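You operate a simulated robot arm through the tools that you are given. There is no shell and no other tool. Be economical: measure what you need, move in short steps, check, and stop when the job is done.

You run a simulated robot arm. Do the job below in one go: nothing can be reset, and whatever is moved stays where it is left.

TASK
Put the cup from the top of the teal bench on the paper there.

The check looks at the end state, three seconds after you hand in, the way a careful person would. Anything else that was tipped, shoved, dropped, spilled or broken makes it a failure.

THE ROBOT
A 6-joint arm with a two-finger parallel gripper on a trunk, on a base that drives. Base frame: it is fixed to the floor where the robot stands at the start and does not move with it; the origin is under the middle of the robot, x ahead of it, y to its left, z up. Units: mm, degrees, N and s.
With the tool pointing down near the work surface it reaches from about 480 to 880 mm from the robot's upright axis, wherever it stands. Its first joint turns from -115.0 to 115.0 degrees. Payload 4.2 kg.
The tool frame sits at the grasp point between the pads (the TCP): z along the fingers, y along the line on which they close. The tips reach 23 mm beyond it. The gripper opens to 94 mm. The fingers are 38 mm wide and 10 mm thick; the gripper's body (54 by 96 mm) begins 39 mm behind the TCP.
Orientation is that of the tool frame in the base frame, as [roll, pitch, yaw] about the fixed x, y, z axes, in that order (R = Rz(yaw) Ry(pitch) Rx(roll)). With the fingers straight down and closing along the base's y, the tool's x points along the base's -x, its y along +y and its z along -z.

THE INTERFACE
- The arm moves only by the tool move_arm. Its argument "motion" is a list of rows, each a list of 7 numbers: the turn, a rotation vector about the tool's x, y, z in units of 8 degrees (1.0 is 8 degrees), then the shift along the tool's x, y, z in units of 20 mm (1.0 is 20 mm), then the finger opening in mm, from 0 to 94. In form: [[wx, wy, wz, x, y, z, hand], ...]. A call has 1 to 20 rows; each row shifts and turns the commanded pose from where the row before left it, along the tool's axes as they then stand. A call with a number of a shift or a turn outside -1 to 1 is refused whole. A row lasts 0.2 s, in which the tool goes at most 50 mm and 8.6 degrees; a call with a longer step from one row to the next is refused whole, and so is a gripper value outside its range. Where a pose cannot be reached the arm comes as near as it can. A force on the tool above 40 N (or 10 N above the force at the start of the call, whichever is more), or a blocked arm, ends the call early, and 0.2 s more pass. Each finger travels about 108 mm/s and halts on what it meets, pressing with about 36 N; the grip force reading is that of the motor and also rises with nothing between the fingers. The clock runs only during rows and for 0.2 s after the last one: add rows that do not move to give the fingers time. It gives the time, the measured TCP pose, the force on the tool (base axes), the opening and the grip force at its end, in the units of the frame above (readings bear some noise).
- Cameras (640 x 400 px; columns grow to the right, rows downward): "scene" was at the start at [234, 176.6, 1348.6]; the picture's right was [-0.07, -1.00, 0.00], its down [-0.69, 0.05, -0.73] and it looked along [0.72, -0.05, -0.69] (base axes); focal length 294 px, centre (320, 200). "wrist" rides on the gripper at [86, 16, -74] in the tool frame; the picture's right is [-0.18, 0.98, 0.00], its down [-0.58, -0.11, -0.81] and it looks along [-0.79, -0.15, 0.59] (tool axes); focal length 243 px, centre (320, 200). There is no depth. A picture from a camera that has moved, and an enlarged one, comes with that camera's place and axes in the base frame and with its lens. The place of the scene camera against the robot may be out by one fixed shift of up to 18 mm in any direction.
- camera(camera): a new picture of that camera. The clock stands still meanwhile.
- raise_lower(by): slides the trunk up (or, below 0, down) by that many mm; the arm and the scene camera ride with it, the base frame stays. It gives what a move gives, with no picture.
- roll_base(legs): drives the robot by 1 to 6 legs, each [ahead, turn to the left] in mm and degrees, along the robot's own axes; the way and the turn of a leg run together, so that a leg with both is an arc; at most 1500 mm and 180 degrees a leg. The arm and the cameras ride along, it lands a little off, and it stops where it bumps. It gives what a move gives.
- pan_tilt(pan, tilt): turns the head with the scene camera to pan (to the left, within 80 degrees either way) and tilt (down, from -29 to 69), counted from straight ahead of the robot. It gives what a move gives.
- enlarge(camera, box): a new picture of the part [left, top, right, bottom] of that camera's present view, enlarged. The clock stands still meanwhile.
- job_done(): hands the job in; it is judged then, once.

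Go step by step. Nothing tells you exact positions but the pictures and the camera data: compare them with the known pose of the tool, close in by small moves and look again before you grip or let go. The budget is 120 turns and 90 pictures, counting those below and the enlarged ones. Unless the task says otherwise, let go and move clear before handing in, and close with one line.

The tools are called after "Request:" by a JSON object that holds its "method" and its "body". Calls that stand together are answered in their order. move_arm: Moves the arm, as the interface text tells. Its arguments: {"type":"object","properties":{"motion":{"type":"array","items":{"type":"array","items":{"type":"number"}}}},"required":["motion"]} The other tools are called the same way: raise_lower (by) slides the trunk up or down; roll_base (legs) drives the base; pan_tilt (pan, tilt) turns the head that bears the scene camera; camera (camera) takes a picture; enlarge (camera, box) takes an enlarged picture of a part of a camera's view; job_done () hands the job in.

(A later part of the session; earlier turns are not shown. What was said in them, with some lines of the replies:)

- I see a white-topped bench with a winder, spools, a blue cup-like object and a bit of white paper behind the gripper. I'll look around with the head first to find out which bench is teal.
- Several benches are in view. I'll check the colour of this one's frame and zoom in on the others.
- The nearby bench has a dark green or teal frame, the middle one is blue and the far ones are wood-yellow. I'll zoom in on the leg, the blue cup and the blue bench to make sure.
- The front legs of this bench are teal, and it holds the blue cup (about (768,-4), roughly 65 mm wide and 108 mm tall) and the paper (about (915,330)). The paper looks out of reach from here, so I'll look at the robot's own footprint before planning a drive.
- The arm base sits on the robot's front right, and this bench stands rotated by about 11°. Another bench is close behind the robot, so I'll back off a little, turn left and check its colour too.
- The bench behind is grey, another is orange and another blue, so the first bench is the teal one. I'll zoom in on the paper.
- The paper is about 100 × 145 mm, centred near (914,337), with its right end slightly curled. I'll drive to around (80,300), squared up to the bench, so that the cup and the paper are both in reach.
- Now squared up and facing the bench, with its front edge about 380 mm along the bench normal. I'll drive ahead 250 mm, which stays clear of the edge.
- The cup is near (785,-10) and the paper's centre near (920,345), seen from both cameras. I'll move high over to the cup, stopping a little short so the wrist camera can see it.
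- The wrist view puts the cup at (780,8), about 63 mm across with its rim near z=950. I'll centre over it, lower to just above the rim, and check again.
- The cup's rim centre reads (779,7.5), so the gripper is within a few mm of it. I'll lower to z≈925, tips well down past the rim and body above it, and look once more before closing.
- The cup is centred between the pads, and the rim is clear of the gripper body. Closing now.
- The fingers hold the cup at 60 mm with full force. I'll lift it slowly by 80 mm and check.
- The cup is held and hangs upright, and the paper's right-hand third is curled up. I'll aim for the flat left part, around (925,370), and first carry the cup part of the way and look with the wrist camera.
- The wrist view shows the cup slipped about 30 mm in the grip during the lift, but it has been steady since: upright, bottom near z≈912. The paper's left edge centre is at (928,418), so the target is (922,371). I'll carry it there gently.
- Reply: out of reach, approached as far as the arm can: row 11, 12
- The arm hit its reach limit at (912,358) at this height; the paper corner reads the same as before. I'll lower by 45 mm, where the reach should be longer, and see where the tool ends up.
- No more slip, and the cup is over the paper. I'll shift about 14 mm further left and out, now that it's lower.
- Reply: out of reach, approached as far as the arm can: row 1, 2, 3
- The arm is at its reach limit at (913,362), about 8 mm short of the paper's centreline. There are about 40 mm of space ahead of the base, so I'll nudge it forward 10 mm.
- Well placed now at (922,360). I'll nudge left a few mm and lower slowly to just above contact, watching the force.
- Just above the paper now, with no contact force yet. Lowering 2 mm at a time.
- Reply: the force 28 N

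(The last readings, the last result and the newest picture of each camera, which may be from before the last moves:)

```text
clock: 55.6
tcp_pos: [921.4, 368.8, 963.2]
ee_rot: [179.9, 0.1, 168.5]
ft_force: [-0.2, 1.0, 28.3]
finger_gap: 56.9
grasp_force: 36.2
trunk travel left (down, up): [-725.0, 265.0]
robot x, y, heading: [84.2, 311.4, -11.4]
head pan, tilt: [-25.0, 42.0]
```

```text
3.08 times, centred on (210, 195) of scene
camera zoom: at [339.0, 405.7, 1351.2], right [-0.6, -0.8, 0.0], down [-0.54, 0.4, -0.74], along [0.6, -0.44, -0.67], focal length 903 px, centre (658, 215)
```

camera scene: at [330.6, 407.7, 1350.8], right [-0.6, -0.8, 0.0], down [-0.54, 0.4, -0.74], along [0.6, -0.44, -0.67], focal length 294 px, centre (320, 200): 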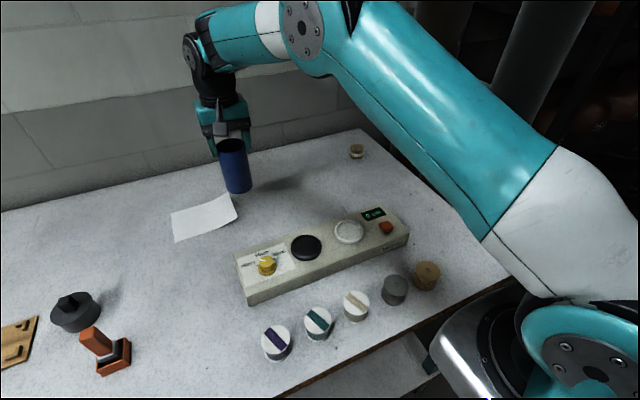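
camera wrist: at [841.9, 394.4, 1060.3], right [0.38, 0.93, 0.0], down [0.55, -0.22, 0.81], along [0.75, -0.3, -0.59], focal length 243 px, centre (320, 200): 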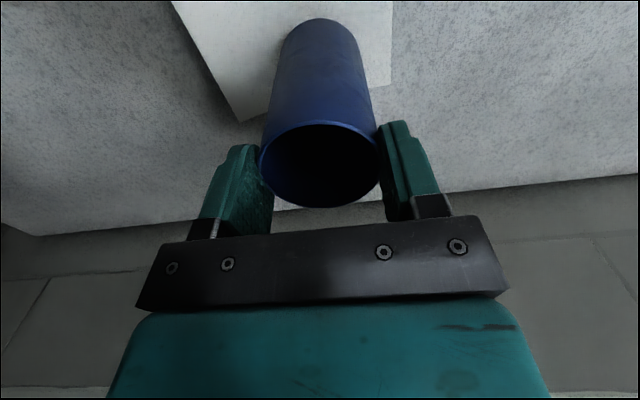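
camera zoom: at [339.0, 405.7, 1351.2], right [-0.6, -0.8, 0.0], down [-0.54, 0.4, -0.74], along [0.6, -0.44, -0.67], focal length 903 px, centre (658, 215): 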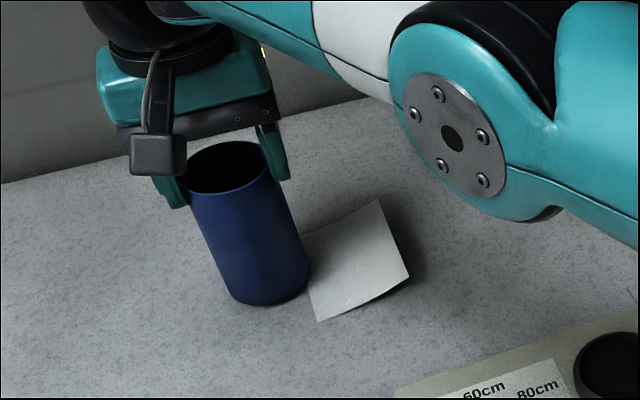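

Pressing (28 N) seems to have pushed the paper's left part out of sight, so I overdid the lowering. I'll ease back up until the force is gone and look.

Request:
{"method": "move_arm", "body": {"motion": [[0, 0, 0, 0, 0, -0.1, 45], [0, 0, 0, 0, 0, -0.1, 45], [0, 0, 0, 0, 0, -0.05, 45], [0, 0, 0, 0, 0, 0, 45]]}}

Request:
{"method": "enlarge", "body": {"camera": "scene", "box": [150, 130, 270, 260]}}

Request:
{"method": "camera", "body": {"camera": "wrist"}}

```text
clock: 56.6
tcp_pos: [921.7, 368.2, 963.4]
ee_rot: [-179.9, -0.2, 168.5]
ft_force: [-0.9, 1.1, 2.4]
finger_gap: 56.9
grasp_force: 35.9
trunk travel left (down, up): [-725.0, 265.0]
robot x, y, heading: [87.0, 305.9, -11.7]
head pan, tilt: [-25.0, 42.0]
```

```text
3.08 times, centred on (210, 195) of scene
camera zoom: at [340.1, 405.8, 1350.6], right [-0.6, -0.8, 0.0], down [-0.54, 0.4, -0.74], along [0.6, -0.44, -0.67], focal length 903 px, centre (658, 215)
```

zoom: 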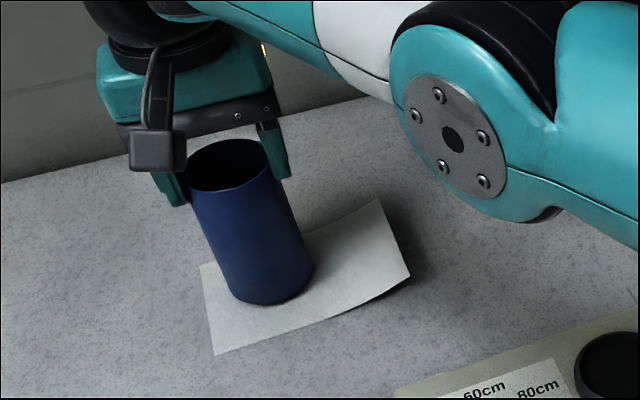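

```text
50 pictures are left
camera wrist: at [840.7, 401.5, 1038.3], right [0.38, 0.93, 0.0], down [0.55, -0.22, 0.8], along [0.74, -0.3, -0.59], focal length 243 px, centre (320, 200)
```

wrist: 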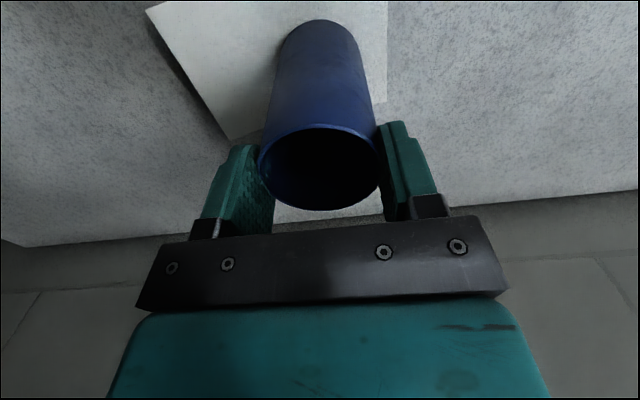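

The paper came back, flat and unmoved, and the cup rests on it with only a light load. I'll open the fingers gradually.

Request:
{"method": "move_arm", "body": {"motion": [[0, 0, 0, 0, 0, 0, 56], [0, 0, 0, 0, 0, 0, 60], [0, 0, 0, 0, 0, 0, 64], [0, 0, 0, 0, 0, 0, 70], [0, 0, 0, 0, 0, 0, 80], [0, 0, 0, 0, 0, 0, 92], [0, 0, 0, 0, 0, 0, 92]]}}

Request:
{"method": "camera", "body": {"camera": "wrist"}}

Request:
{"method": "enlarge", "body": {"camera": "scene", "box": [150, 130, 270, 260]}}

```text
clock: 58.2
tcp_pos: [922.5, 368.1, 964.7]
ee_rot: [180.0, 0.0, 168.4]
ft_force: [-0.5, -1.5, 0.4]
finger_gap: 92.0
grasp_force: 0.1
trunk travel left (down, up): [-725.0, 265.0]
robot x, y, heading: [89.7, 306.3, -11.6]
head pan, tilt: [-25.0, 42.0]
```

```text
49 pictures are left
camera wrist: at [841.2, 401.7, 1039.7], right [0.38, 0.93, 0.0], down [0.55, -0.22, 0.81], along [0.75, -0.3, -0.59], focal length 243 px, centre (320, 200)
```

wrist: 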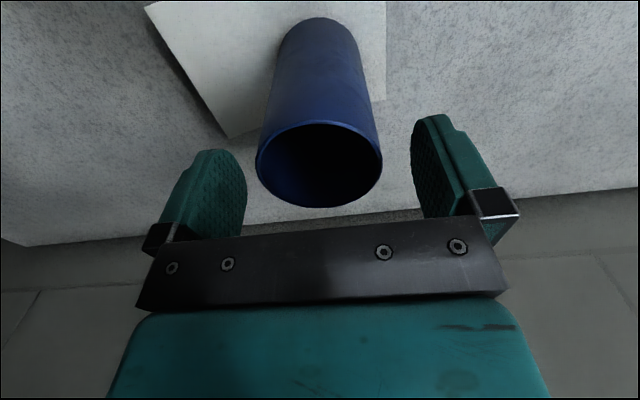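

```text
3.08 times, centred on (210, 195) of scene
camera zoom: at [340.3, 405.8, 1350.8], right [-0.6, -0.8, 0.0], down [-0.54, 0.4, -0.74], along [0.6, -0.44, -0.67], focal length 903 px, centre (658, 215)
```

zoom: 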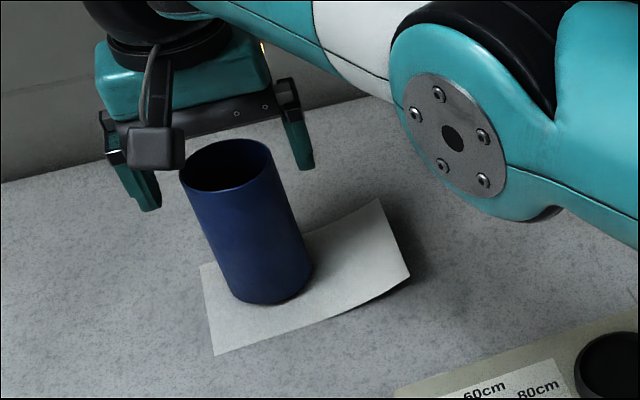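

The cup stands free and upright on the paper. I'll raise the gripper straight up and clear.

Request:
{"method": "move_arm", "body": {"motion": [[0, 0, 0, 0, 0, -0.3, 92], [0, 0, 0, 0, 0, -0.6, 92], [0, 0, 0, 0, 0, -0.8, 92], [0, 0, 0, 0.05, 0, -0.8, 92], [0, 0, 0, 0.1, 0, -0.8, 92], [0, 0, 0, 0.2, 0, -0.8, 92], [0, 0, 0, 0.5, 0, -0.8, 92], [0, 0, 0, 0.8, 0, -0.8, 92], [0, 0, 0, 0.9, 0, -0.4, 92], [0, 0, 0, 0.9, 0, 0, 92], [0, 0, 0, 0.9, 0, 0, 92], [0, 0, 0, 0.9, 0, 0, 92]]}}

Request:
{"method": "camera", "body": {"camera": "wrist"}}

Request:
{"method": "camera", "body": {"camera": "scene"}}

```text
clock: 60.8
tcp_pos: [881.5, 414.2, 1113.4]
ee_rot: [180.0, -0.1, 168.5]
ft_force: [-0.1, -0.1, -0.4]
finger_gap: 92.3
grasp_force: 0.0
out of reach, approached as far as the arm can: row 3, 7, 8, 9, 10, 11, 12
trunk travel left (down, up): [-725.0, 265.0]
robot x, y, heading: [84.0, 303.5, -11.4]
head pan, tilt: [-25.0, 42.0]
```

```text
47 pictures are left
camera wrist: at [800.6, 448.3, 1187.3], right [0.38, 0.93, 0.0], down [0.55, -0.22, 0.81], along [0.75, -0.3, -0.59], focal length 243 px, centre (320, 200)
```

wrist: 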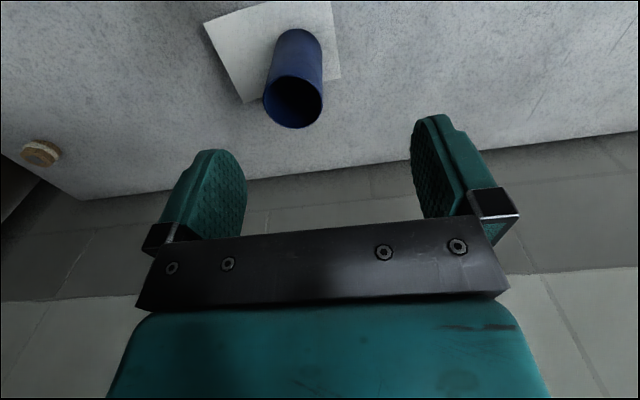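

```text
46 pictures are left
camera scene: at [340.4, 405.7, 1350.8], right [-0.6, -0.8, 0.0], down [-0.54, 0.4, -0.74], along [0.6, -0.44, -0.67], focal length 294 px, centre (320, 200)
```

scene: 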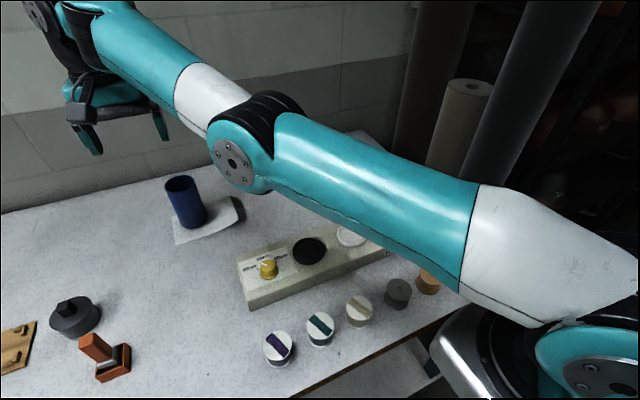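

The cup stands upright on the paper, everything else is where it was, and the gripper is well clear, so I'm handing in.

Request:
{"method": "job_done", "body": {}}

```text
The job is handed in.
```

The blue cup from the teal bench now stands upright on the paper there, with the gripper released and clear and nothing else moved.
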